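You operate a simulated robot arm through the tools that you are given. There is no shell and no other tool.

Carry out the task below with a simulated robot arm. There is one attempt and no reset: what you move stays moved.

Task
Test both harnesses on the bench; broken one in the red tray.
Fine: selector on WIRE, each plugged into the socket board, TEST once each; the sound one goes in the green tray.

It is judged by the outcome, as a careful person would: the job done as asked, and still so three seconds after it is handed in. It fails if anything else is knocked over, pushed out of place, dropped, spilled or broken.

Robot
A 6-joint arm with a two-finger parallel gripper, fixed in place. Base frame: the origin is at the foot of the arm, x ahead of it, y to its left, z up; the work surface is at about z = 0. Readings come in m, degrees, newtons and seconds.
With the tool pointing down near the work surface it reaches from about 0.24 to 0.58 m from the base axis. Its first joint turns from -166.0 to 166.0 degrees. Payload 1.5 kg.
The tool frame sits at the grasp point between the pads (the TCP): z along the fingers, y along the line on which they close. The tips reach 0.03 m beyond it. Largest opening 0.08 m; finger width 0.017, thickness 0.012; the body of the gripper, 0.04 by 0.082 m, starts 0.08 m behind the TCP.
Orientation is that of the tool frame in the base frame, as [roll, pitch, yaw] about the fixed x, y, z axes, in that order (R = Rz(yaw) Ry(pitch) Rx(roll)). With the fingers straight down and closing along the base's y, the tool's x points along the base's -x, its y along +y and its z along -z.

Tools
- The arm moves only by the tool play_rows. Its argument "moves" is a list of rows, each an object (a shift or turn left out is 0, a gripper value left out holds the last) with "gripper": the opening, from 0 (shut) to 1 (fully open); "delta_pos": the shift along the base's x, y, z in mm, a list of three; "turn": the turn, a rotation vector about the base's x, y, z in degrees, a list of three. In form: [{"gripper": gripper, "delta_pos": [x, y, z], "turn": [rx, ry, rz]}, ...]. A call has 1 to 20 rows; each row is the pose to reach, as a shift and turn from the pose commanded when the call began. Each row takes 0.2 s and may step no farther than 0.05 m and 8.6 degrees from the row before; otherwise, or with a gripper value out of range, the whole call is refused. A pose out of reach is approached as far as the arm can. The call stops where the force on the tool passes 40 N (or 10 N more than at its start, if that is more) or the arm is blocked; 0.2 s more then pass. The fingers move at their own pace (about 0.072 m/s each) and stop on an object; they squeeze with about 41 N. The grip force told is the motor's: it shows also when the fingers shut on nothing. Time passes only in rows, and 0.2 s behind the last, so rows that repeat a pose let the fingers close. The reply holds the time, the measured pose of the TCP, the force on the tool along the base axes, the opening and the grip force, in the units named above and with some noise, with the torque about the TCP (base axes, N m) and any sound that the robot's microphone picked up.
- Cameras (640 x 400 px; columns grow to the right, rows downward): "scene" is fixed at [0.2196, -0.6493, 0.7488]; the picture's right is [0.99, -0.16, 0.00], its down [-0.12, -0.77, -0.63] and it looks along [0.10, 0.62, -0.78] (base axes); focal length 334 px, centre (320, 200). "wrist" rides on the gripper at [0.072, -0.007, -0.122] in the tool frame; the picture's right is [0.09, 1.00, 0.00], its down [-0.84, 0.08, -0.54] and it looks along [-0.54, 0.05, 0.84] (tool axes); focal length 238 px, centre (320, 200). There is no depth. A picture from a camera that has moved, and an enlarged one, comes with that camera's place and axes in the base frame and with its lens.
- capture(camera): a new picture of that camera. The clock stands still meanwhile.
- close_up(camera, box): a new picture of the part [left, top, right, bottom] of that camera's present view, enlarged. The clock stands still meanwhile.
- hand_in(): hands the job in; it is judged then, once.

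Places have to be worked out from the pictures, the camera data and where the tool is seen. Open the gripper and draw the arm clear of the work before you hand the job in, unless the task says otherwise.

The tools are called after ">>>" as a command line: name --argument value ..., lists and objects as JSON in quotes. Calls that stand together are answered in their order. play_rows: Moves the arm, as the interface text tells. Its arguments: {"type":"object","properties":{"moves":{"type":"array"}},"required":["moves"]} The other tools are called the same way: capture (camera) takes a picture; close_up (camera, box) takes an enlarged picture of a part of a camera's view; hand_in () hands the job in.

At the start:

```text
t: 0.0
eef_pos: [0.4188, 0.0175, 0.3018]
tool_rot: [180.0, 0.0, 180.0]
contact_force: [-0.6, 0.1, -0.2]
wrist_torque: [0.01, 0.0, 0.06]
gripper_width: 0.0801
gripper_force: 0.0
```

scene: 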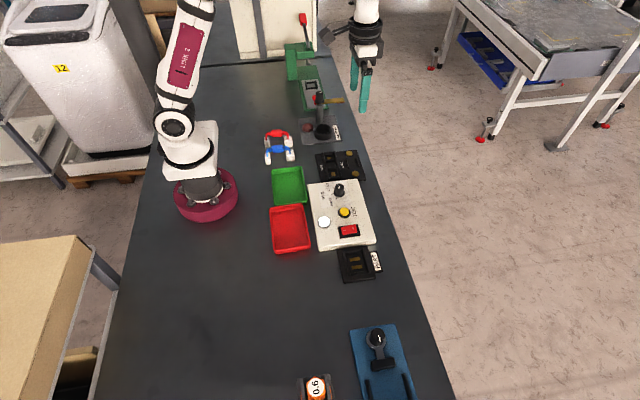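
wrist: 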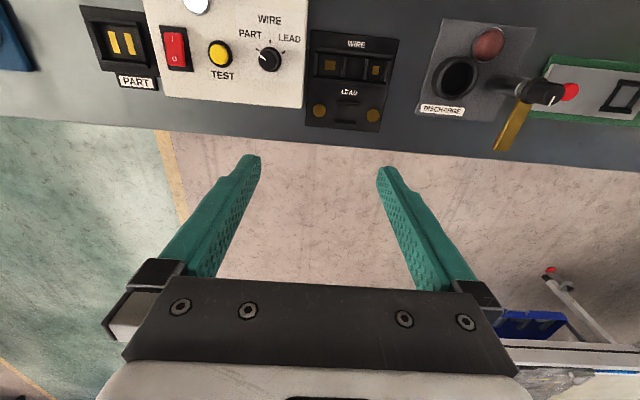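

I'll look closely at the bench first: the panel, the sockets, the harnesses and the trays.

>>> close_up --camera "scene" --box '[250, 110, 390, 200]'

>>> close_up --camera "scene" --box '[260, 170, 400, 290]'

>>> close_up --camera "wrist" --box '[60, 0, 420, 140]'

>>> close_up --camera "scene" --box '[250, 0, 390, 120]'

>>> close_up --camera "scene" --box '[270, 310, 430, 400]'

```text
4.44 times, centred on (320, 155) of scene
camera zoom: at [0.2196, -0.6493, 0.7488], right [0.99, -0.16, 0.0], down [-0.12, -0.77, -0.63], along [0.1, 0.62, -0.78], focal length 1486 px, centre (320, 400)
```

zoom: 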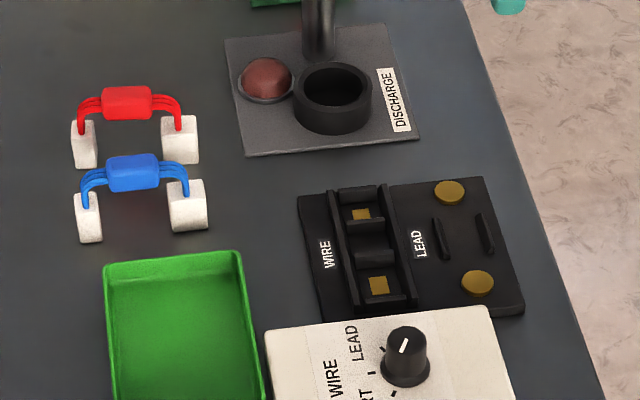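

```text
3.33 times, centred on (330, 230) of scene
camera zoom: at [0.2196, -0.6493, 0.7488], right [0.99, -0.16, 0.0], down [-0.12, -0.77, -0.63], along [0.1, 0.62, -0.78], focal length 1114 px, centre (287, 100)
```

zoom: 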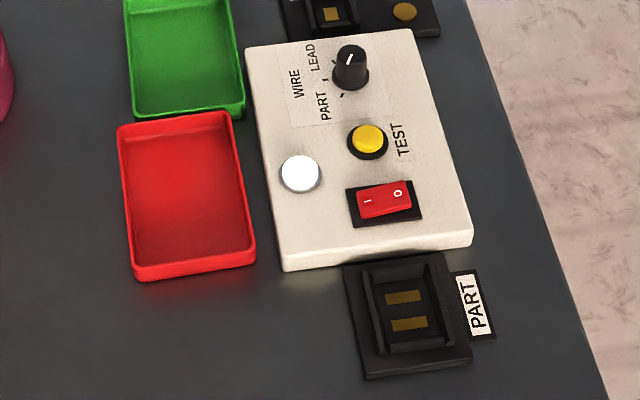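

```text
1.78 times, centred on (240, 70) of wrist
camera zoom: at [0.3475, 0.0101, 0.4232], right [-0.09, 1.0, 0.0], down [0.84, 0.08, 0.54], along [0.54, 0.05, -0.84], focal length 424 px, centre (462, 431)
```

zoom: 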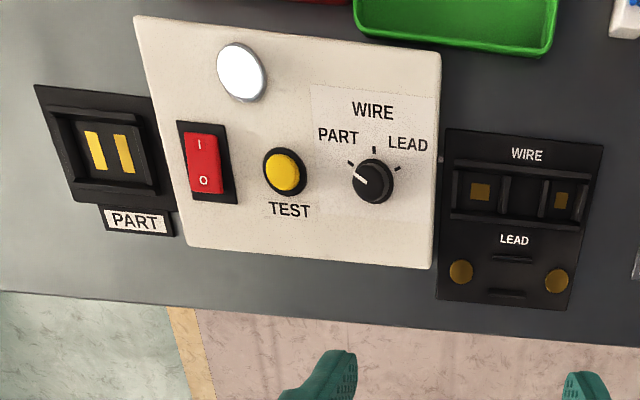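

```text
3.33 times, centred on (320, 60) of scene
camera zoom: at [0.2196, -0.6493, 0.7488], right [0.99, -0.16, 0.0], down [-0.12, -0.77, -0.63], along [0.1, 0.62, -0.78], focal length 1114 px, centre (320, 667)
```

zoom: 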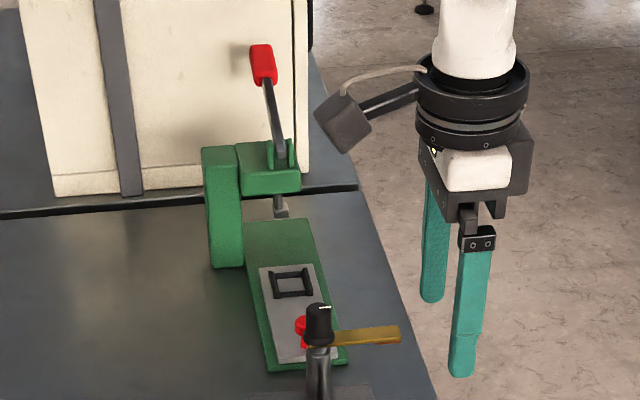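

```text
4.00 times, centred on (350, 355) of scene
camera zoom: at [0.2196, -0.6493, 0.7488], right [0.99, -0.16, 0.0], down [-0.12, -0.77, -0.63], along [0.1, 0.62, -0.78], focal length 1337 px, centre (200, -420)
```

zoom: 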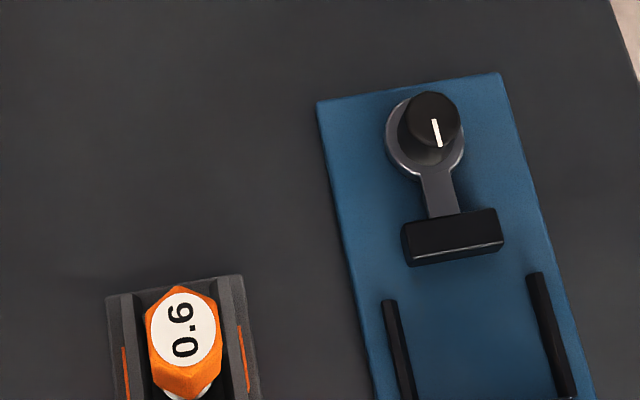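

The scene view puts the red and blue harnesses near x≈0.21, y≈0.22 and y≈0.15. Each has a small plug at −x and a bigger one at +x. The WIRE socket is near (0.37, 0.065), with its larger pocket on the −y side, and the selector points at PART. I'll move above the harnesses to look with the wrist camera.

>>> play_rows --moves '[{"gripper": 1, "delta_pos": [-30, 28, 0]}, {"delta_pos": [-62, 56, 0]}, {"delta_pos": [-94, 84, 0]}, {"delta_pos": [-126, 112, 0]}, {"delta_pos": [-158, 140, 0]}, {"delta_pos": [-188, 168, -20]}, {"delta_pos": [-188, 168, -20]}]'

>>> capture --camera "wrist"

>>> close_up --camera "scene" --box '[320, 175, 370, 245]'

```text
t: 1.6
eef_pos: [0.2295, 0.1874, 0.2804]
tool_rot: [179.8, -0.1, 179.9]
contact_force: [-0.8, -0.2, -0.2]
wrist_torque: [-0.03, 0.01, 0.02]
gripper_width: 0.0802
gripper_force: 0.0
```

```text
taken
camera wrist: at [0.1585, 0.1806, 0.4026], right [-0.09, 1.0, 0.0], down [0.84, 0.08, 0.54], along [0.54, 0.05, -0.84], focal length 238 px, centre (320, 200)
```

wrist: 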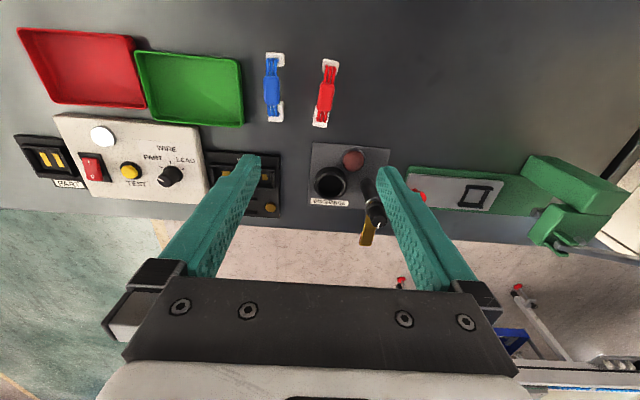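

```text
5.71 times, centred on (345, 210) of scene
camera zoom: at [0.2196, -0.6493, 0.7488], right [0.99, -0.16, 0.0], down [-0.12, -0.77, -0.63], along [0.1, 0.62, -0.78], focal length 1910 px, centre (177, 143)
```

zoom: 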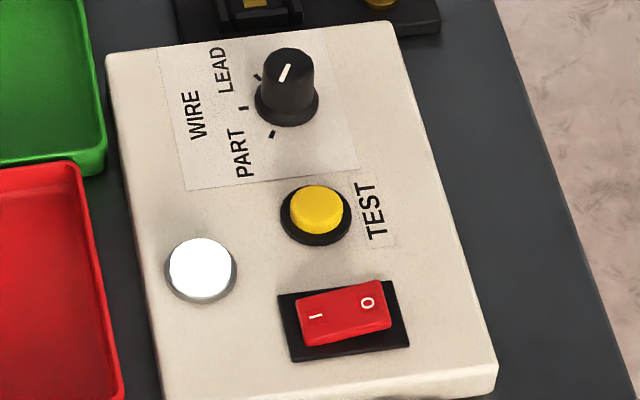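

The rocker looks pressed on the I side, so the tester is on. Next I'll zoom the wrist view on the harnesses and the knob.

>>> close_up --camera "wrist" --box '[230, 40, 370, 140]'

>>> close_up --camera "wrist" --box '[60, 100, 220, 210]'

>>> close_up --camera "scene" --box '[258, 120, 308, 170]'

```text
4.00 times, centred on (300, 90) of wrist
camera zoom: at [0.1585, 0.1806, 0.4026], right [-0.09, 1.0, 0.0], down [0.84, 0.08, 0.54], along [0.54, 0.05, -0.84], focal length 953 px, centre (400, 640)
```

zoom: 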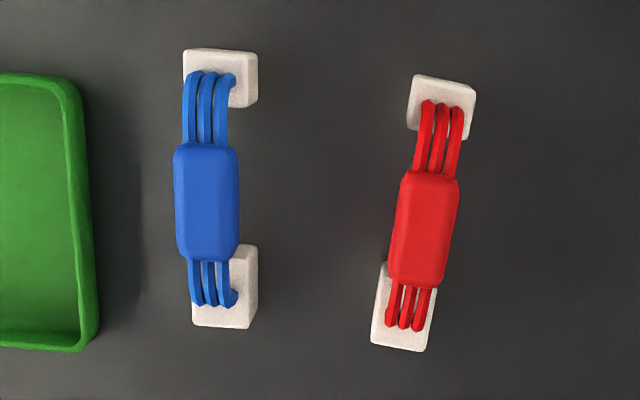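

```text
3.64 times, centred on (140, 155) of wrist
camera zoom: at [0.1585, 0.1806, 0.4026], right [-0.09, 1.0, 0.0], down [0.84, 0.08, 0.54], along [0.54, 0.05, -0.84], focal length 867 px, centre (974, 364)
```

zoom: 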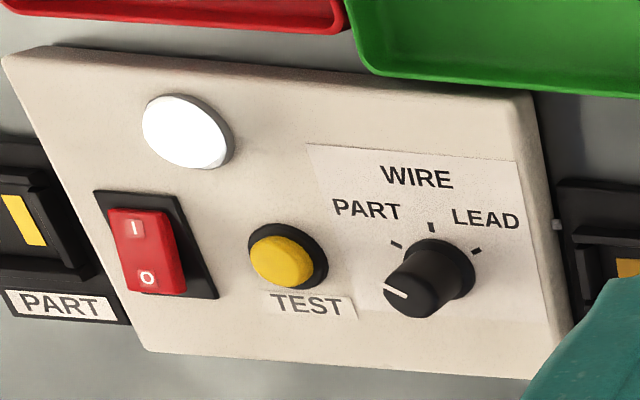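

```text
8.00 times, centred on (283, 145) of scene
camera zoom: at [0.2196, -0.6493, 0.7488], right [0.99, -0.16, 0.0], down [-0.12, -0.77, -0.63], along [0.1, 0.62, -0.78], focal length 2674 px, centre (616, 640)
```

zoom: 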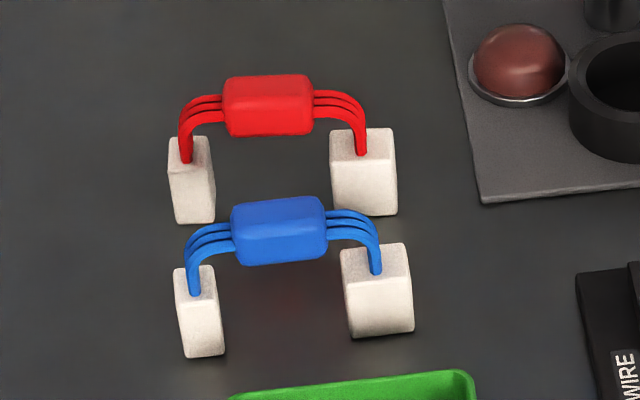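

Triangulating from both views gives these positions:
- Knob top at about (0.369, −0.058, 0.053), pointing at PART.
- TEST at about (0.370, −0.128, 0.033).
- Blue sleeve at (0.214, 0.121, 0.054).
- Red sleeve at (0.216, 0.194, 0.054).

I'll set the selector first, so I move above the knob and look.

>>> play_rows --moves '[{"gripper": 0.6, "delta_pos": [20, -35, 0]}, {"delta_pos": [42, -74, 0]}, {"delta_pos": [64, -113, -10]}, {"delta_pos": [86, -152, -35]}, {"delta_pos": [108, -191, -65]}, {"delta_pos": [128, -226, -95]}, {"delta_pos": [138, -243, -120]}, {"delta_pos": [138, -243, -120]}]'

>>> capture --camera "wrist"

>>> capture --camera "scene"

```text
refused: row 4 steps farther than a row can; nothing moved
```

```text
taken
camera wrist: at [0.1585, 0.1806, 0.4026], right [-0.09, 1.0, 0.0], down [0.84, 0.08, 0.54], along [0.54, 0.05, -0.84], focal length 238 px, centre (320, 200)
```

wrist: 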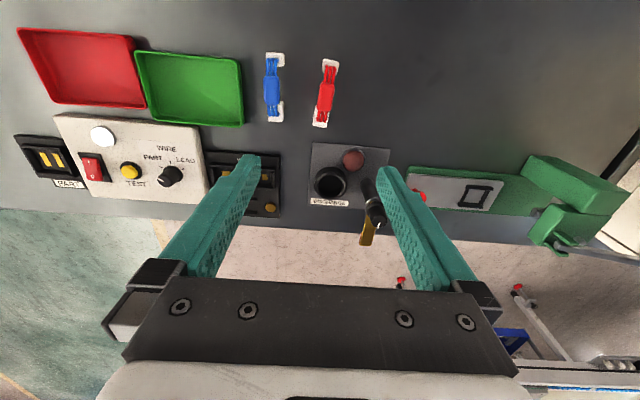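

```text
taken
```

scene: 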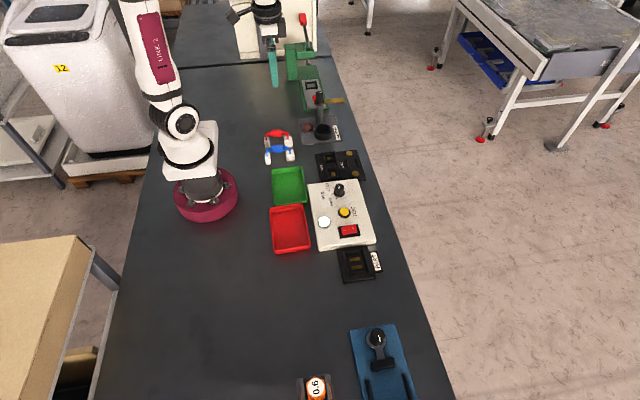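

That call was refused because one row's step was too long. I'm repeating the same path with smaller steps.

>>> play_rows --moves '[{"gripper": 0.6, "delta_pos": [20, -35, 0]}, {"delta_pos": [42, -74, 0]}, {"delta_pos": [64, -113, 0]}, {"delta_pos": [86, -152, -10]}, {"delta_pos": [108, -191, -25]}, {"delta_pos": [125, -220, -55]}, {"delta_pos": [138, -243, -90]}, {"delta_pos": [138, -243, -120]}, {"delta_pos": [138, -243, -120]}]'

>>> capture --camera "wrist"

>>> capture --camera "scene"

```text
t: 3.6
eef_pos: [0.3701, -0.0576, 0.1613]
tool_rot: [-180.0, 0.0, 179.9]
contact_force: [0.5, -0.1, -0.5]
wrist_torque: [0.0, 0.01, 0.01]
gripper_width: 0.0479
gripper_force: 0.0
```

```text
taken
camera wrist: at [0.2981, -0.0643, 0.283], right [-0.09, 1.0, 0.0], down [0.84, 0.08, 0.54], along [0.54, 0.05, -0.84], focal length 238 px, centre (320, 200)
```

wrist: 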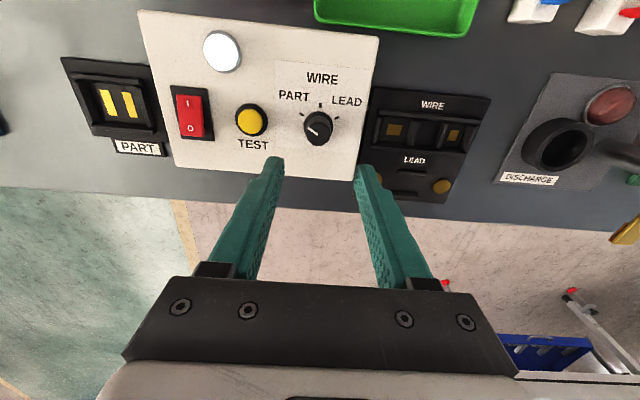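

```text
taken
```

scene: 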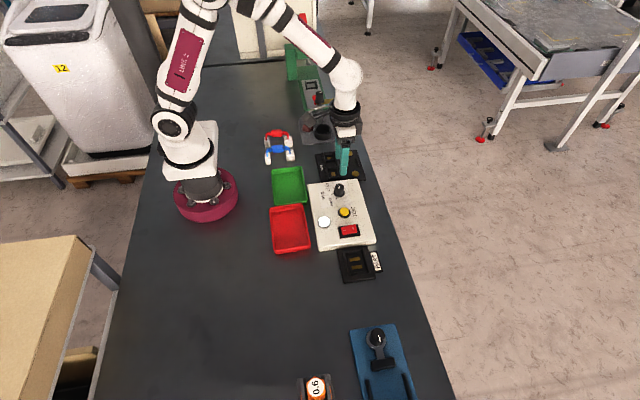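

>>> close_up --camera "wrist" --box '[260, 55, 380, 155]'

>>> close_up --camera "wrist" --box '[360, 75, 500, 210]'

>>> close_up --camera "wrist" --box '[150, 20, 290, 160]'

```text
4.00 times, centred on (320, 105) of wrist
camera zoom: at [0.2981, -0.0643, 0.283], right [-0.09, 1.0, 0.0], down [0.84, 0.08, 0.54], along [0.54, 0.05, -0.84], focal length 953 px, centre (320, 580)
```

zoom: 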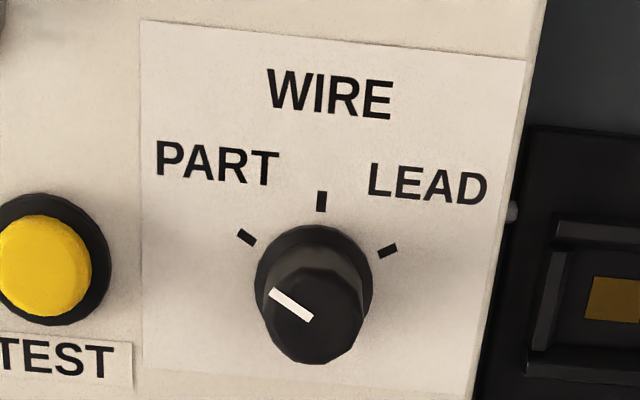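

```text
2.96 times, centred on (430, 142) of wrist
camera zoom: at [0.2981, -0.0643, 0.283], right [-0.09, 1.0, 0.0], down [0.84, 0.08, 0.54], along [0.54, 0.05, -0.84], focal length 706 px, centre (-6, 370)
```

zoom: 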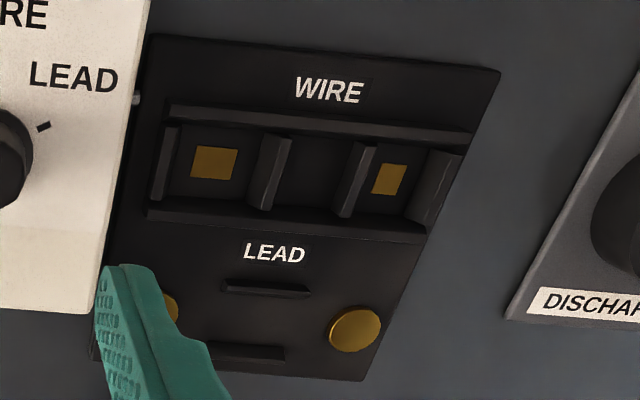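

```text
2.86 times, centred on (220, 90) of wrist
camera zoom: at [0.2981, -0.0643, 0.283], right [-0.09, 1.0, 0.0], down [0.84, 0.08, 0.54], along [0.54, 0.05, -0.84], focal length 681 px, centre (606, 514)
```

zoom: 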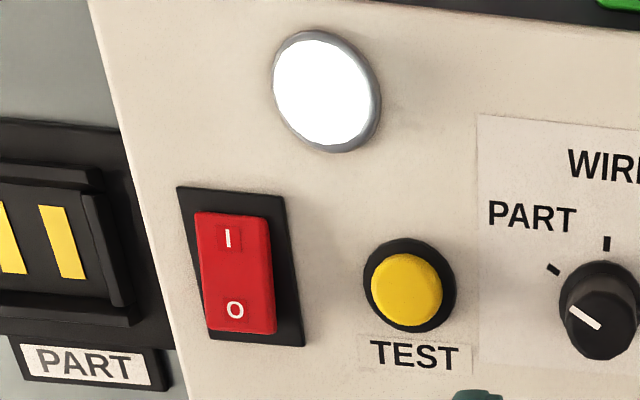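

The tick geometry gives a knob centre of (0.370, −0.0595), with PART to WIRE a 60° clockwise turn seen from above. I'll yaw the gripper +30°, descend, grip the knob by its upper part, and check before turning.

>>> play_rows --moves '[{"delta_pos": [1, -2, 0], "turn": [0, 0, 7.5]}, {"delta_pos": [1, -2, -10], "turn": [0, 0, 15]}, {"delta_pos": [1, -2, -30], "turn": [0, 0, 22.5]}, {"delta_pos": [1, -2, -50], "turn": [0, 0, 30]}, {"delta_pos": [1, -2, -70], "turn": [0, 0, 30]}, {"delta_pos": [1, -2, -85], "turn": [0, 0, 30]}, {"delta_pos": [1, -2, -95], "turn": [0, 0, 30]}, {"delta_pos": [1, -2, -95], "turn": [0, 0, 30]}]'

>>> capture --camera "wrist"

>>> close_up --camera "scene" --box '[290, 140, 390, 220]'

```text
t: 5.4
eef_pos: [0.3705, -0.0603, 0.0662]
tool_rot: [179.9, 0.0, -150.0]
contact_force: [-0.6, 0.2, 0.9]
wrist_torque: [0.01, 0.01, -0.01]
gripper_width: 0.0482
gripper_force: 0.1
```

```text
taken
camera wrist: at [0.3116, -0.1017, 0.1876], right [-0.58, 0.82, 0.0], down [0.69, 0.48, 0.54], along [0.44, 0.31, -0.84], focal length 238 px, centre (320, 200)
```

wrist: 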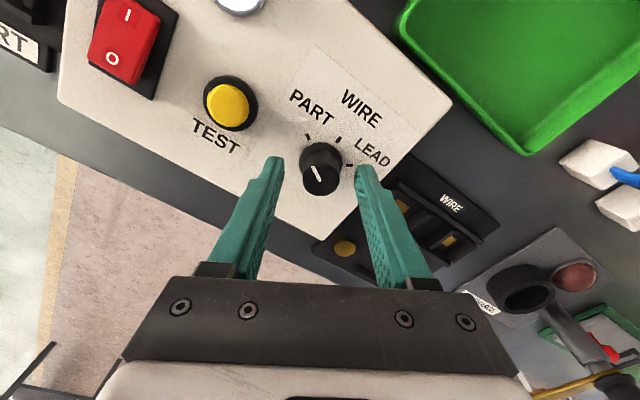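

```text
5.00 times, centred on (340, 180) of scene
camera zoom: at [0.2196, -0.6493, 0.7488], right [0.99, -0.16, 0.0], down [-0.12, -0.77, -0.63], along [0.1, 0.62, -0.78], focal length 1671 px, centre (220, 300)
```

zoom: 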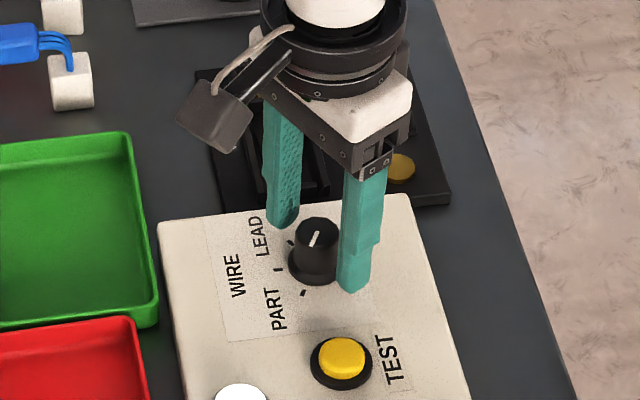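

The knob sits between the fingers and the tips are clear of the panel. I'll close on it and turn it 60° clockwise.

>>> play_rows --moves '[{"gripper": 0}, {"gripper": 0}, {"gripper": 0}]'

>>> play_rows --moves '[{"turn": [0, 0, -7.5]}, {"turn": [0, 0, -15]}, {"turn": [0, 0, -22.5]}, {"turn": [0, 0, -30]}, {"turn": [0, 0, -37.5]}, {"turn": [0, 0, -45]}, {"turn": [0, 0, -52.5]}, {"turn": [0, 0, -60]}, {"turn": [0, 0, -60]}]'

>>> capture --camera "wrist"

>>> close_up --camera "scene" --box '[290, 160, 390, 240]'

```text
t: 6.2
eef_pos: [0.3698, -0.0587, 0.0664]
tool_rot: [179.9, 0.0, -150.0]
contact_force: [-3.9, 16.2, 0.6]
wrist_torque: [0.06, -0.18, -0.03]
gripper_width: 0.0258
gripper_force: 37.1
```

```text
t: 7.2
eef_pos: [0.3696, -0.0592, 0.0663]
tool_rot: [179.8, 0.0, -177.2]
contact_force: [2.3, 5.4, -4.1]
wrist_torque: [-0.31, 0.05, 0.0]
gripper_width: 0.0257
gripper_force: 36.6
stopped in row 4: the force on the tool passed its limit at 41 N (the readings are from after the stop); the commanded pose is now the measured one
```

```text
taken
camera wrist: at [0.2987, -0.0697, 0.1878], right [-0.14, 0.99, 0.0], down [0.83, 0.12, 0.54], along [0.54, 0.08, -0.84], focal length 238 px, centre (320, 200)
```

wrist: 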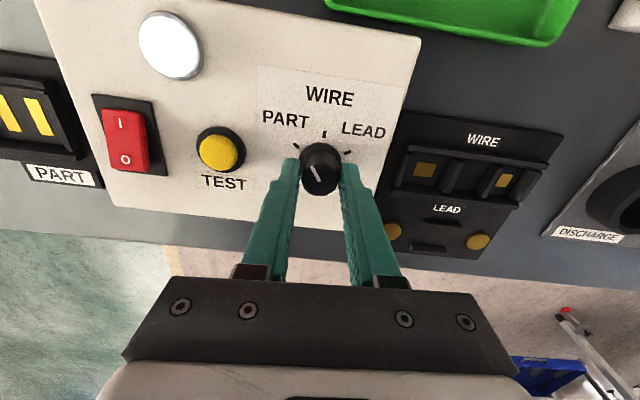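

```text
5.00 times, centred on (340, 200) of scene
camera zoom: at [0.2196, -0.6493, 0.7488], right [0.99, -0.16, 0.0], down [-0.12, -0.77, -0.63], along [0.1, 0.62, -0.78], focal length 1671 px, centre (220, 200)
```

zoom: 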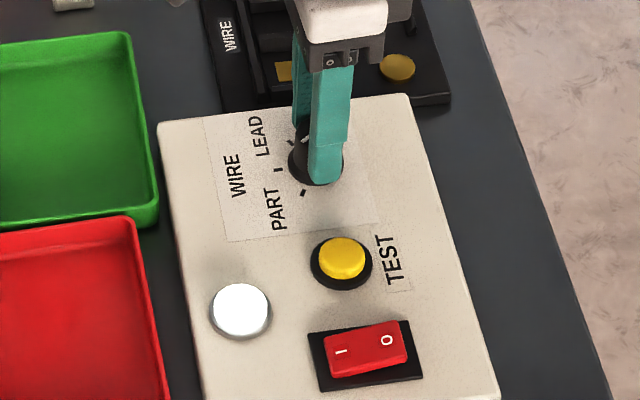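

The knob turned about 27°, then the lateral force tripped the limit, which means I'm slightly off its centre on the −y side. I'll shift about 1 mm to +y and continue the remaining 33°.

>>> play_rows --moves '[{"delta_pos": [0, 0.8, 0]}, {"delta_pos": [0, 0.8, 0], "turn": [0, 0, -5]}, {"delta_pos": [0, 0.8, 0], "turn": [0, 0, -10]}, {"delta_pos": [0, 0.8, 0], "turn": [0, 0, -15]}, {"delta_pos": [0, 0.8, 0], "turn": [0, 0, -20]}, {"delta_pos": [0, 0.8, 0], "turn": [0, 0, -25]}, {"delta_pos": [0, 0.8, 0], "turn": [0, 0, -30]}, {"delta_pos": [0, 0.8, 0], "turn": [0, 0, -33]}, {"delta_pos": [0, 0.8, 0], "turn": [0, 0, -33]}]'

>>> capture --camera "wrist"

```text
t: 9.2
eef_pos: [0.3686, -0.0585, 0.0671]
tool_rot: [179.9, -0.1, 149.9]
contact_force: [-11.7, -30.0, 5.3]
wrist_torque: [-1.29, 0.18, -0.02]
gripper_width: 0.0255
gripper_force: 36.5
```

```text
taken
camera wrist: at [0.3041, -0.0281, 0.1883], right [0.42, 0.91, 0.0], down [0.76, -0.35, 0.54], along [0.49, -0.23, -0.84], focal length 238 px, centre (320, 200)
```

wrist: 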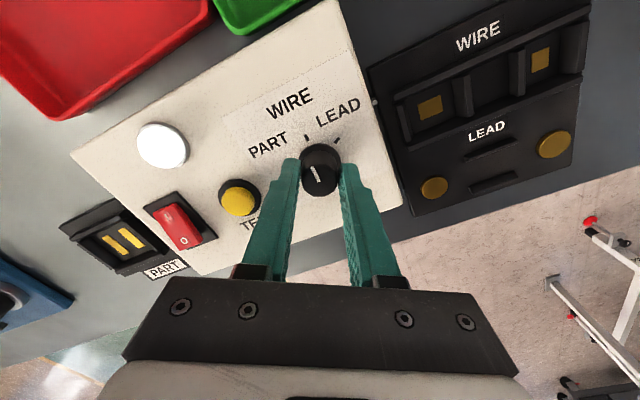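

The turn finished at a net −60°. I'll ease the lateral load, open, rise and inspect the pointer.

>>> play_rows --moves '[{"delta_pos": [-0.3, -0.8, 0]}, {"gripper": 0.55, "delta_pos": [-0.3, -0.8, 0]}, {"gripper": 0.6, "delta_pos": [-0.3, -0.8, 0]}, {"delta_pos": [0, -0.8, 20]}, {"delta_pos": [0, -0.8, 50]}, {"delta_pos": [0, -0.8, 90]}, {"delta_pos": [0, 0, 90], "turn": [0, 0, 7.5]}, {"delta_pos": [0, 0, 90], "turn": [0, 0, 15]}, {"delta_pos": [0, 0, 90], "turn": [0, 0, 22.5]}, {"delta_pos": [0, 0, 90], "turn": [0, 0, 30]}, {"delta_pos": [0, 0, 90], "turn": [0, 0, 30]}]'

>>> close_up --camera "wrist" --box '[260, 55, 380, 155]'

>>> capture --camera "wrist"

```text
t: 11.6
eef_pos: [0.3694, -0.0579, 0.1575]
tool_rot: [179.8, 0.0, 180.0]
contact_force: [-0.2, 0.1, 0.3]
wrist_torque: [0.0, 0.0, 0.01]
gripper_width: 0.048
gripper_force: 0.1
```

```text
4.00 times, centred on (320, 105) of wrist
camera zoom: at [0.2985, -0.0653, 0.2782], right [-0.09, 1.0, 0.0], down [0.84, 0.08, 0.54], along [0.54, 0.05, -0.84], focal length 953 px, centre (320, 580)
```

zoom: 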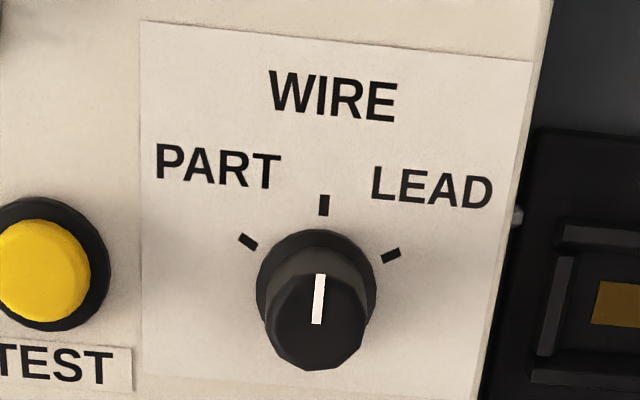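

```text
taken
camera wrist: at [0.2985, -0.0653, 0.2782], right [-0.09, 1.0, 0.0], down [0.84, 0.08, 0.54], along [0.54, 0.05, -0.84], focal length 238 px, centre (320, 200)
```

wrist: 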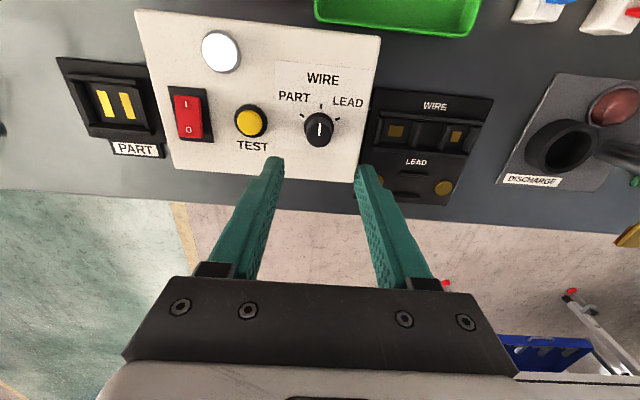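

The selector now points exactly at WIRE. Next I'll look at the WIRE socket from above to locate its two pockets.

>>> play_rows --moves '[{"delta_pos": [0, 40, 10]}, {"delta_pos": [0, 80, 10]}, {"delta_pos": [0, 122, 10]}, {"delta_pos": [0, 122, 10]}]'

>>> close_up --camera "wrist" --box '[240, 60, 400, 180]'

>>> close_up --camera "scene" --box '[300, 140, 380, 190]'

```text
t: 12.6
eef_pos: [0.3682, 0.0619, 0.1659]
tool_rot: [180.0, -0.1, 179.9]
contact_force: [0.7, 0.1, -0.6]
wrist_torque: [0.01, -0.01, -0.01]
gripper_width: 0.0479
gripper_force: 0.2
```

```text
3.33 times, centred on (320, 120) of wrist
camera zoom: at [0.2985, 0.0557, 0.2871], right [-0.09, 1.0, 0.0], down [0.84, 0.08, 0.54], along [0.54, 0.05, -0.84], focal length 794 px, centre (320, 467)
```

zoom: 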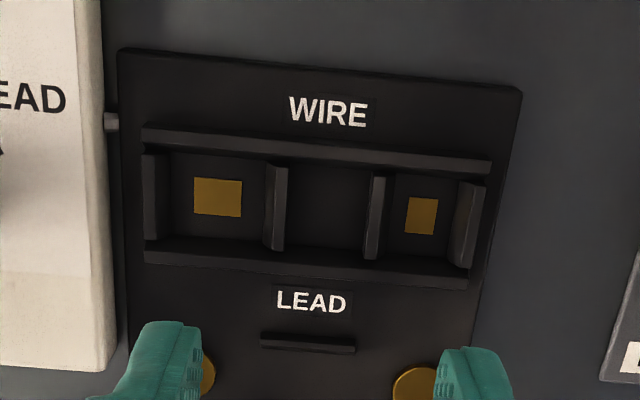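

```text
8.00 times, centred on (340, 165) of scene
camera zoom: at [0.2196, -0.6493, 0.7488], right [0.99, -0.16, 0.0], down [-0.12, -0.77, -0.63], along [0.1, 0.62, -0.78], focal length 2674 px, centre (160, 480)
```

zoom: 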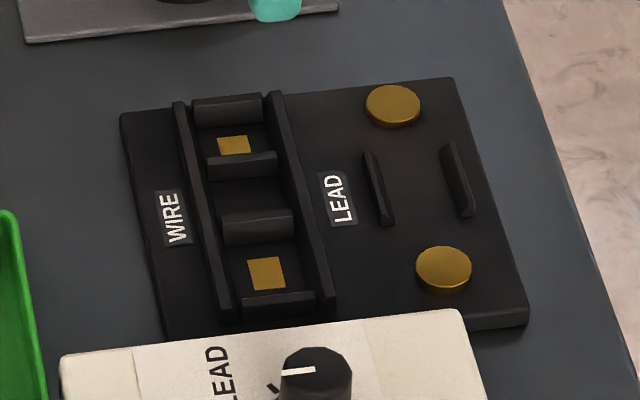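

The pocket pads measure (0.371, 0.0275), the larger, and (0.371, 0.097), so the socket's mid-point is about (0.370, 0.062), with about 2.5 mm clearance per side. I'll move above the blue harness for a closer view.

>>> play_rows --moves '[{"delta_pos": [-40, 15, 15]}, {"delta_pos": [-80, 30, 15]}, {"delta_pos": [-120, 44, 15]}, {"delta_pos": [-154, 57, 10]}, {"delta_pos": [-154, 57, 0]}, {"delta_pos": [-154, 57, 0]}]'

>>> capture --camera "wrist"

>>> close_up --camera "wrist" --box '[240, 20, 400, 150]'

>>> close_up --camera "scene" --box '[240, 110, 320, 180]'

```text
t: 14.0
eef_pos: [0.2138, 0.1198, 0.1661]
tool_rot: [179.9, 0.0, 179.9]
contact_force: [0.3, 0.5, 0.4]
wrist_torque: [-0.01, -0.02, -0.03]
gripper_width: 0.0482
gripper_force: 0.1
```

```text
taken
camera wrist: at [0.1435, 0.1133, 0.2877], right [-0.09, 1.0, 0.0], down [0.84, 0.07, 0.54], along [0.54, 0.05, -0.84], focal length 238 px, centre (320, 200)
```

wrist: 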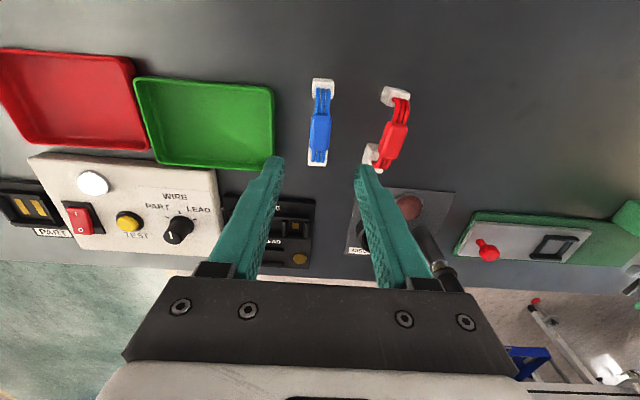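

```text
3.08 times, centred on (320, 85) of wrist
camera zoom: at [0.1435, 0.1133, 0.2877], right [-0.09, 1.0, 0.0], down [0.84, 0.07, 0.54], along [0.54, 0.05, -0.84], focal length 733 px, centre (320, 554)
```

zoom: 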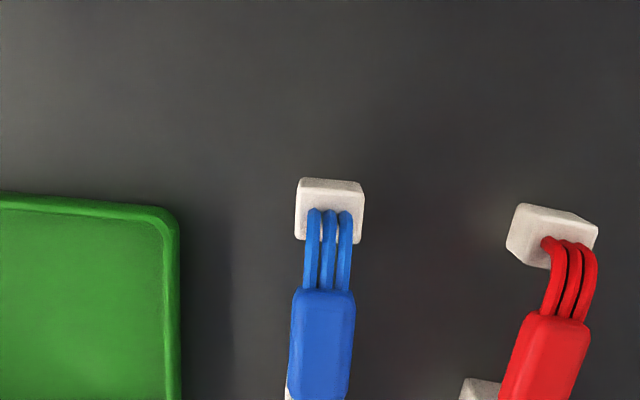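

```text
5.71 times, centred on (280, 145) of scene
camera zoom: at [0.2196, -0.6493, 0.7488], right [0.99, -0.16, 0.0], down [-0.12, -0.77, -0.63], along [0.1, 0.62, -0.78], focal length 1910 px, centre (549, 514)
```

zoom: 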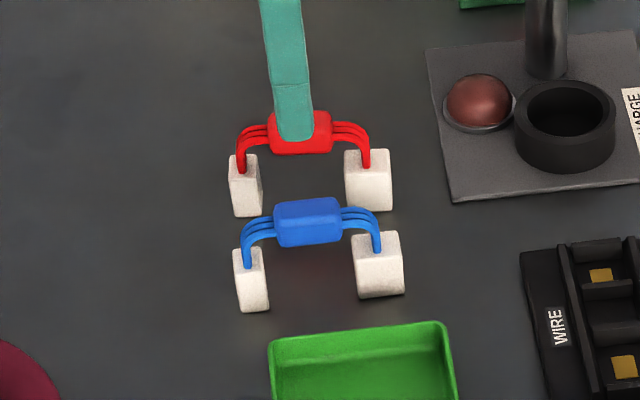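

I'll zoom on the whole blue harness to measure its yaw and its ends.

>>> close_up --camera "wrist" --box '[270, 65, 430, 185]'

```text
3.33 times, centred on (350, 125) of wrist
camera zoom: at [0.1435, 0.1133, 0.2877], right [-0.09, 1.0, 0.0], down [0.84, 0.07, 0.54], along [0.54, 0.05, -0.84], focal length 794 px, centre (220, 450)
```

zoom: 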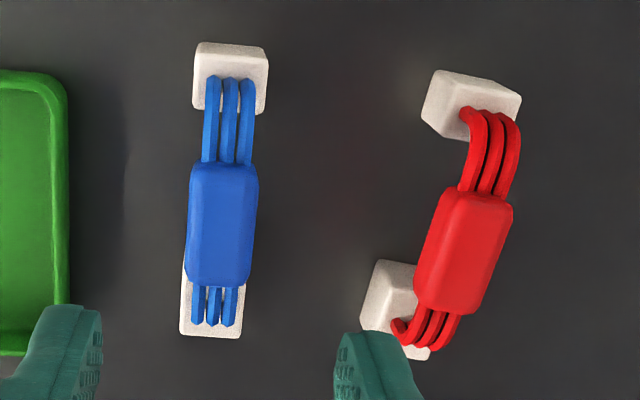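

The blue harness lies nearly along x, with a yaw of about +1.5°. Its sleeve centre is at (0.2155, 0.1205), the plugs are at ±35 mm, and the larger one is at +x. I'll descend over the sleeve with the tips at z≈0.03, well clear of the tray and the red harness.

>>> play_rows --moves '[{"delta_pos": [1.5, 0.7, -30], "turn": [0, 0, 1.5]}, {"delta_pos": [1.5, 0.7, -60], "turn": [0, 0, 1.5]}, {"delta_pos": [1.5, 0.7, -85], "turn": [0, 0, 1.5]}, {"delta_pos": [1.5, 0.7, -100], "turn": [0, 0, 1.5]}, {"delta_pos": [1.5, 0.7, -108], "turn": [0, 0, 1.5]}, {"delta_pos": [1.5, 0.7, -108], "turn": [0, 0, 1.5]}]'

>>> capture --camera "wrist"

>>> close_up --camera "scene" --box '[240, 110, 320, 180]'

```text
t: 15.4
eef_pos: [0.2165, 0.1223, 0.0581]
tool_rot: [179.9, 0.0, -178.6]
contact_force: [-0.3, 0.7, -0.7]
wrist_torque: [0.0, -0.01, 0.02]
gripper_width: 0.048
gripper_force: 0.1
```

```text
taken
camera wrist: at [0.146, 0.1129, 0.1793], right [-0.12, 0.99, 0.0], down [0.83, 0.1, 0.54], along [0.54, 0.06, -0.84], focal length 238 px, centre (320, 200)
```

wrist: 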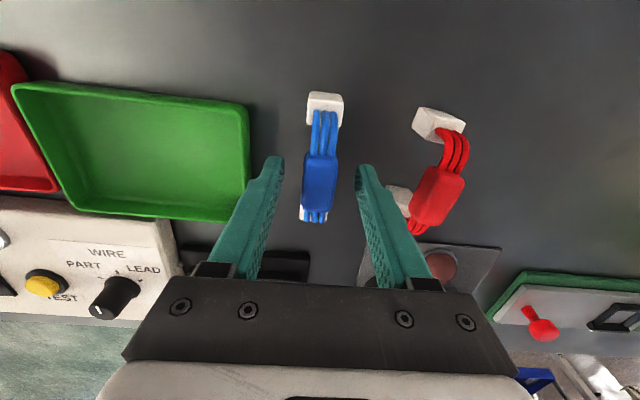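

```text
5.71 times, centred on (280, 145) of scene
camera zoom: at [0.2196, -0.6493, 0.7488], right [0.99, -0.16, 0.0], down [-0.12, -0.77, -0.63], along [0.1, 0.62, -0.78], focal length 1910 px, centre (549, 514)
```

zoom: 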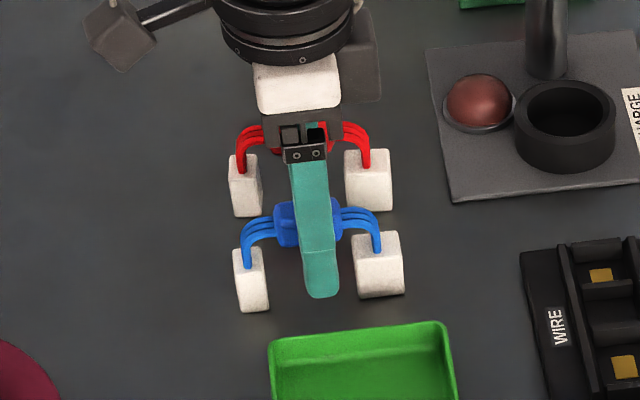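

The fingers straddle the blue sleeve symmetrically, so I close, let the grip settle, and lift.

>>> play_rows --moves '[{"gripper": 0}, {"gripper": 0}, {"gripper": 0}, {"gripper": 0}]'

>>> play_rows --moves '[{"delta_pos": [0, 0, 8]}, {"delta_pos": [0, 0, 25]}, {"delta_pos": [0, 0, 60]}, {"delta_pos": [0, 0, 100]}, {"delta_pos": [0, 0, 120]}, {"delta_pos": [0, 0, 120]}]'

>>> capture --camera "wrist"

>>> close_up --camera "scene" --box '[230, 60, 350, 180]'

```text
t: 16.4
eef_pos: [0.2168, 0.121, 0.0579]
tool_rot: [179.8, 0.0, -178.6]
contact_force: [0.3, 0.6, 0.0]
wrist_torque: [0.0, -0.01, 0.0]
gripper_width: 0.0195
gripper_force: 33.5
```

```text
t: 17.8
eef_pos: [0.2173, 0.1201, 0.1788]
tool_rot: [179.8, 0.0, -178.7]
contact_force: [-0.4, -0.4, -0.9]
wrist_torque: [-0.02, 0.0, -0.01]
gripper_width: 0.0195
gripper_force: 33.3
```

```text
taken
camera wrist: at [0.1467, 0.1116, 0.3006], right [-0.12, 0.99, 0.0], down [0.83, 0.1, 0.54], along [0.54, 0.07, -0.84], focal length 238 px, centre (320, 200)
```

wrist: 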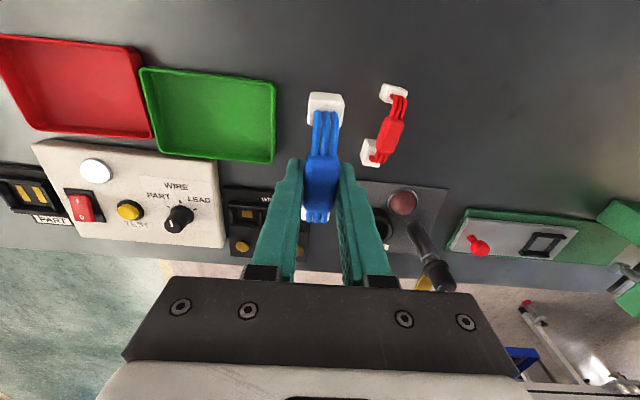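

```text
3.33 times, centred on (290, 120) of scene
camera zoom: at [0.2196, -0.6493, 0.7488], right [0.99, -0.16, 0.0], down [-0.12, -0.77, -0.63], along [0.1, 0.62, -0.78], focal length 1114 px, centre (420, 467)
```

zoom: 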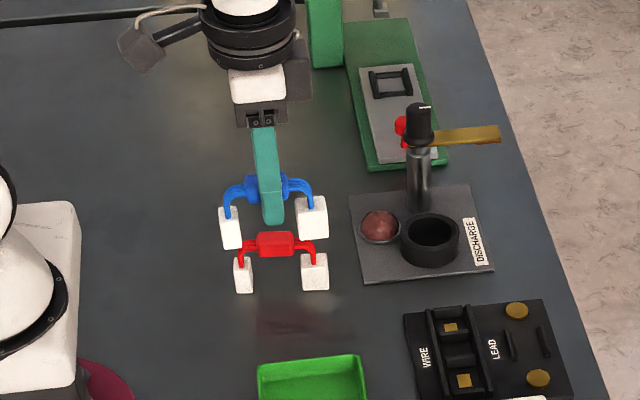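

The blue harness is held level. I'll zoom to measure how it sits in the hand.

>>> close_up --camera "wrist" --box '[260, 80, 380, 240]'

>>> close_up --camera "scene" --box '[280, 95, 345, 150]'

>>> close_up --camera "scene" --box '[240, 100, 310, 160]'

```text
2.50 times, centred on (320, 160) of wrist
camera zoom: at [0.1467, 0.1116, 0.3006], right [-0.12, 0.99, 0.0], down [0.83, 0.1, 0.54], along [0.54, 0.07, -0.84], focal length 596 px, centre (320, 300)
```

zoom: 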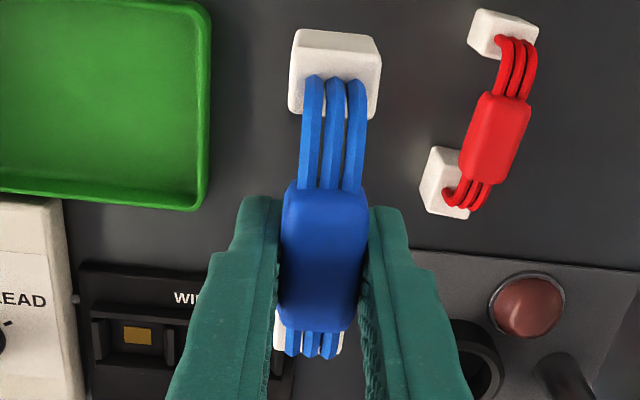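

```text
7.27 times, centred on (312, 122) of scene
camera zoom: at [0.2196, -0.6493, 0.7488], right [0.99, -0.16, 0.0], down [-0.12, -0.77, -0.63], along [0.1, 0.62, -0.78], focal length 2431 px, centre (374, 764)
```

zoom: 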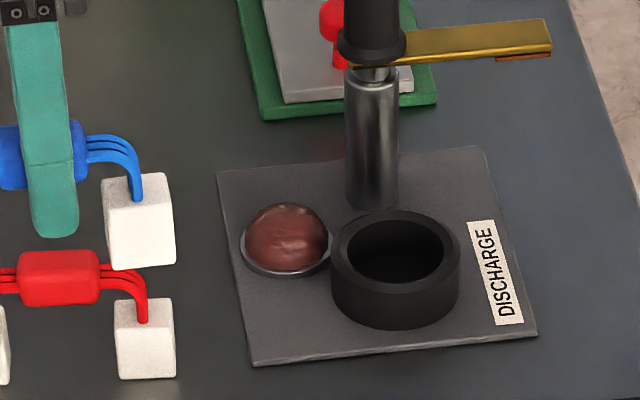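

```text
6.67 times, centred on (275, 130) of scene
camera zoom: at [0.2196, -0.6493, 0.7488], right [0.99, -0.16, 0.0], down [-0.12, -0.77, -0.63], along [0.1, 0.62, -0.78], focal length 2228 px, centre (620, 667)
```

zoom: 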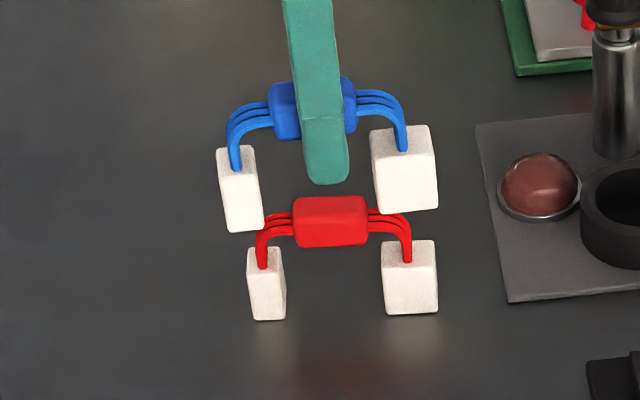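

The in-hand mid-point is about 1.2 mm toward the small plug from the TCP, and the plug yaw matches the tool. I'll carry it over the socket while turning −91.4°, so the big plug is at −y, keeping it high.

>>> play_rows --moves '[{"delta_pos": [12, -4, 15], "turn": [0, 0, -7.6]}, {"delta_pos": [26, -9, 20], "turn": [0, 0, -15.2]}, {"delta_pos": [40, -15, 20], "turn": [0, 0, -22.8]}, {"delta_pos": [54, -20, 20], "turn": [0, 0, -30.4]}, {"delta_pos": [68, -26, 20], "turn": [0, 0, -38]}, {"delta_pos": [82, -31, 20], "turn": [0, 0, -45.6]}, {"delta_pos": [96, -37, 20], "turn": [0, 0, -53.2]}, {"delta_pos": [110, -42, 20], "turn": [0, 0, -60.8]}, {"delta_pos": [124, -48, 20], "turn": [0, 0, -68.4]}, {"delta_pos": [138, -53, 20], "turn": [0, 0, -76]}, {"delta_pos": [148, -57, 20], "turn": [0, 0, -83.6]}, {"delta_pos": [153, -58.5, 10], "turn": [0, 0, -91.4]}, {"delta_pos": [153, -58.5, -20], "turn": [0, 0, -91.4]}, {"delta_pos": [153, -58.5, -40], "turn": [0, 0, -91.4]}, {"delta_pos": [153, -58.5, -40], "turn": [0, 0, -91.4]}]'

>>> capture --camera "wrist"

>>> close_up --camera "scene" --box '[280, 90, 400, 210]'

```text
t: 21.0
eef_pos: [0.3706, 0.0632, 0.137]
tool_rot: [179.9, 0.0, 90.0]
contact_force: [0.1, -0.3, -1.1]
wrist_torque: [0.01, 0.01, -0.02]
gripper_width: 0.0192
gripper_force: 32.9
```

```text
taken
camera wrist: at [0.3642, 0.1354, 0.2592], right [1.0, 0.09, 0.0], down [0.08, -0.84, 0.54], along [0.05, -0.54, -0.84], focal length 238 px, centre (320, 200)
```

wrist: 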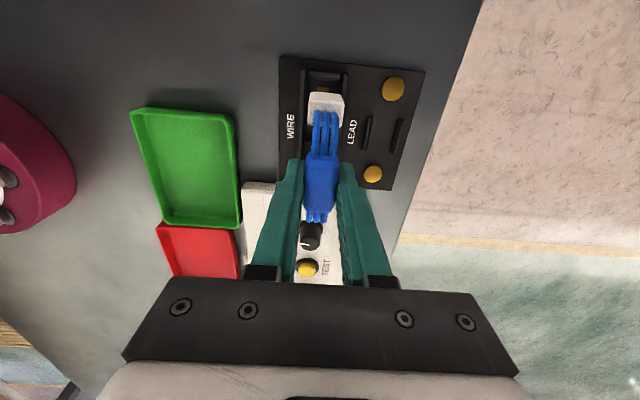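

```text
3.33 times, centred on (340, 150) of scene
camera zoom: at [0.2196, -0.6493, 0.7488], right [0.99, -0.16, 0.0], down [-0.12, -0.77, -0.63], along [0.1, 0.62, -0.78], focal length 1114 px, centre (253, 367)
```

zoom: 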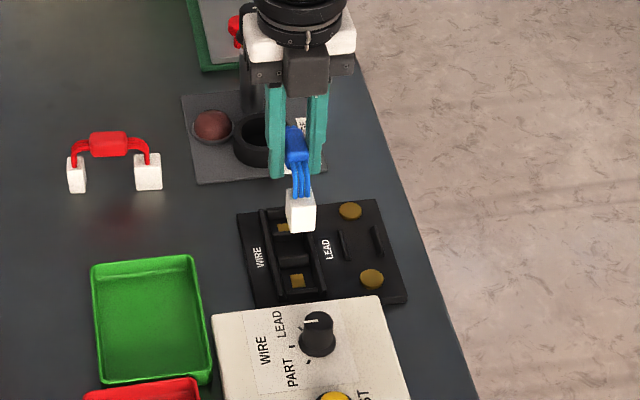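

It's over the socket with the big plug at −y. I'll descend to just above the rails and check alignment from both cameras.

>>> play_rows --moves '[{"delta_pos": [0, 0, -20]}, {"delta_pos": [0, 0, -35]}, {"delta_pos": [0, 0, -45]}, {"delta_pos": [0, 0, -45]}]'

>>> close_up --camera "wrist" --box '[250, 50, 400, 240]'

>>> close_up --camera "scene" --box '[310, 120, 380, 185]'

```text
t: 22.0
eef_pos: [0.3703, 0.063, 0.0935]
tool_rot: [179.9, 0.1, 90.0]
contact_force: [-0.9, -1.2, -0.6]
wrist_torque: [-0.01, -0.03, 0.01]
gripper_width: 0.0193
gripper_force: 33.4
```

```text
2.11 times, centred on (325, 145) of wrist
camera zoom: at [0.3643, 0.1347, 0.215], right [1.0, 0.09, 0.0], down [0.08, -0.84, 0.54], along [0.05, -0.54, -0.84], focal length 502 px, centre (310, 316)
```

zoom: 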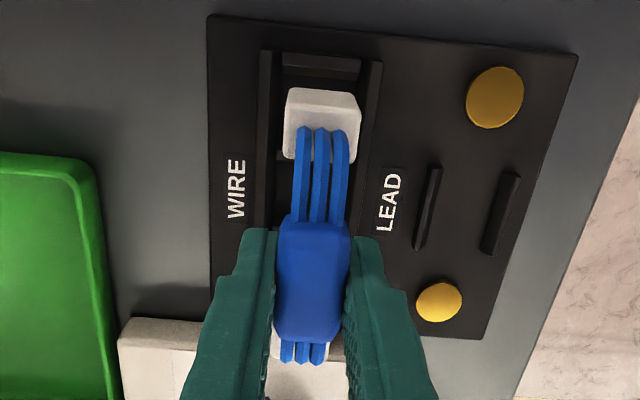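

```text
6.15 times, centred on (345, 152) of scene
camera zoom: at [0.2196, -0.6493, 0.7488], right [0.99, -0.16, 0.0], down [-0.12, -0.77, -0.63], along [0.1, 0.62, -0.78], focal length 2057 px, centre (166, 492)
```

zoom: 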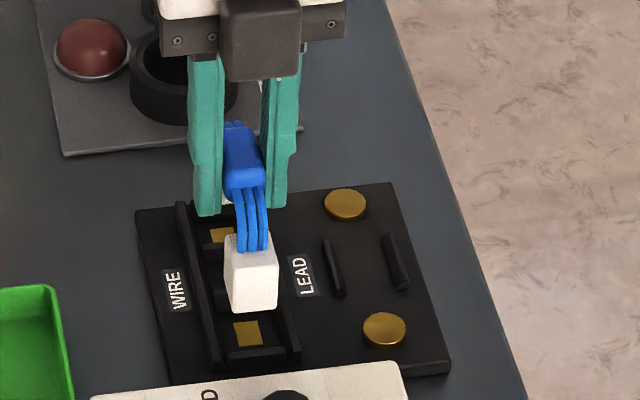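

The pockets span y 0.012–0.043 and 0.0845–0.1105, so their common mid-point is 0.0625. My plugs appear about 2 mm too far to +y. I'll shift −2 mm and lower to just above rail height for a last look.

>>> play_rows --moves '[{"delta_pos": [0, -2.2, 0]}, {"delta_pos": [0, -2.2, -7]}, {"delta_pos": [0, -2.2, -7]}]'

>>> close_up --camera "wrist" --box '[280, 50, 380, 130]'

>>> close_up --camera "scene" --box '[320, 140, 370, 185]'

```text
t: 22.8
eef_pos: [0.3706, 0.0617, 0.0876]
tool_rot: [179.9, 0.0, 90.1]
contact_force: [0.7, 0.5, -0.6]
wrist_torque: [-0.03, -0.01, 0.0]
gripper_width: 0.0192
gripper_force: 33.8
```

```text
5.00 times, centred on (330, 90) of wrist
camera zoom: at [0.3643, 0.1328, 0.2086], right [1.0, 0.09, 0.0], down [0.08, -0.84, 0.54], along [0.05, -0.54, -0.84], focal length 1192 px, centre (270, 750)
```

zoom: 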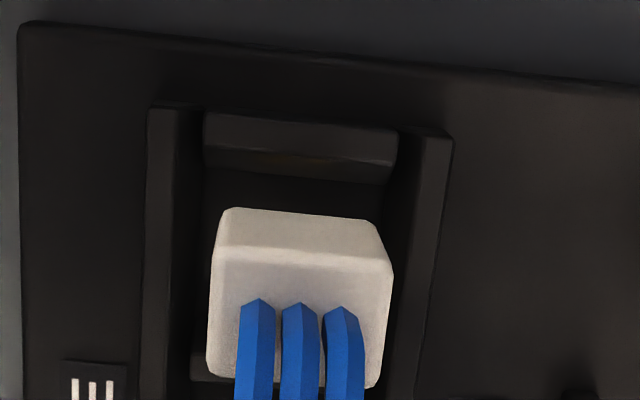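

```text
8.89 times, centred on (345, 162) of scene
camera zoom: at [0.2196, -0.6493, 0.7488], right [0.99, -0.16, 0.0], down [-0.12, -0.77, -0.63], along [0.1, 0.62, -0.78], focal length 2971 px, centre (98, 533)
```

zoom: 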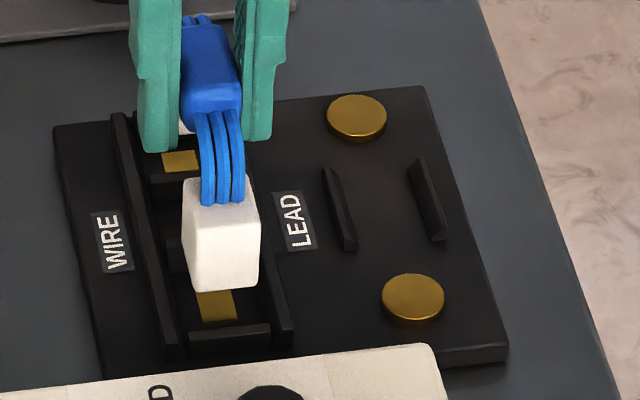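

Alignment in x is good: the plug centre is 0.3709 and the rails' centre about 0.371. In y I still need about −2 mm. I'll apply that and lower slowly until light contact.

>>> play_rows --moves '[{"delta_pos": [0, -2, 0]}, {"delta_pos": [0, -2, -4]}, {"delta_pos": [0, -2, -8]}, {"delta_pos": [0, -2, -11]}, {"delta_pos": [0, -2, -14]}, {"delta_pos": [0, -2, -14]}]'

>>> close_up --camera "wrist" --box '[280, 50, 380, 130]'

>>> close_up --camera "scene" --box '[320, 140, 370, 185]'

```text
t: 24.2
eef_pos: [0.37, 0.0584, 0.0735]
tool_rot: [179.9, 0.0, 90.0]
contact_force: [-0.3, -0.3, -1.0]
wrist_torque: [-0.03, -0.04, 0.02]
gripper_width: 0.0194
gripper_force: 32.6
```

```text
5.00 times, centred on (330, 90) of wrist
camera zoom: at [0.3637, 0.1306, 0.1944], right [1.0, 0.09, 0.0], down [0.08, -0.84, 0.54], along [0.05, -0.54, -0.84], focal length 1192 px, centre (270, 750)
```

zoom: 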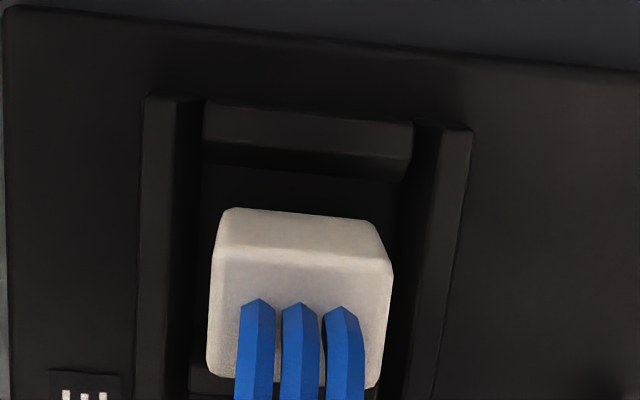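

```text
8.89 times, centred on (345, 162) of scene
camera zoom: at [0.2196, -0.6493, 0.7488], right [0.99, -0.16, 0.0], down [-0.12, -0.77, -0.63], along [0.1, 0.62, -0.78], focal length 2971 px, centre (98, 533)
```

zoom: 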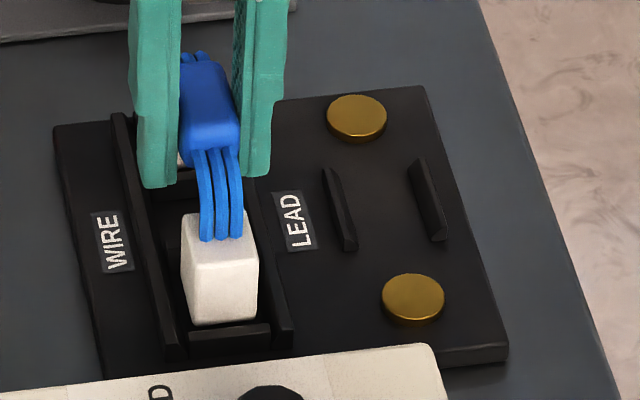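

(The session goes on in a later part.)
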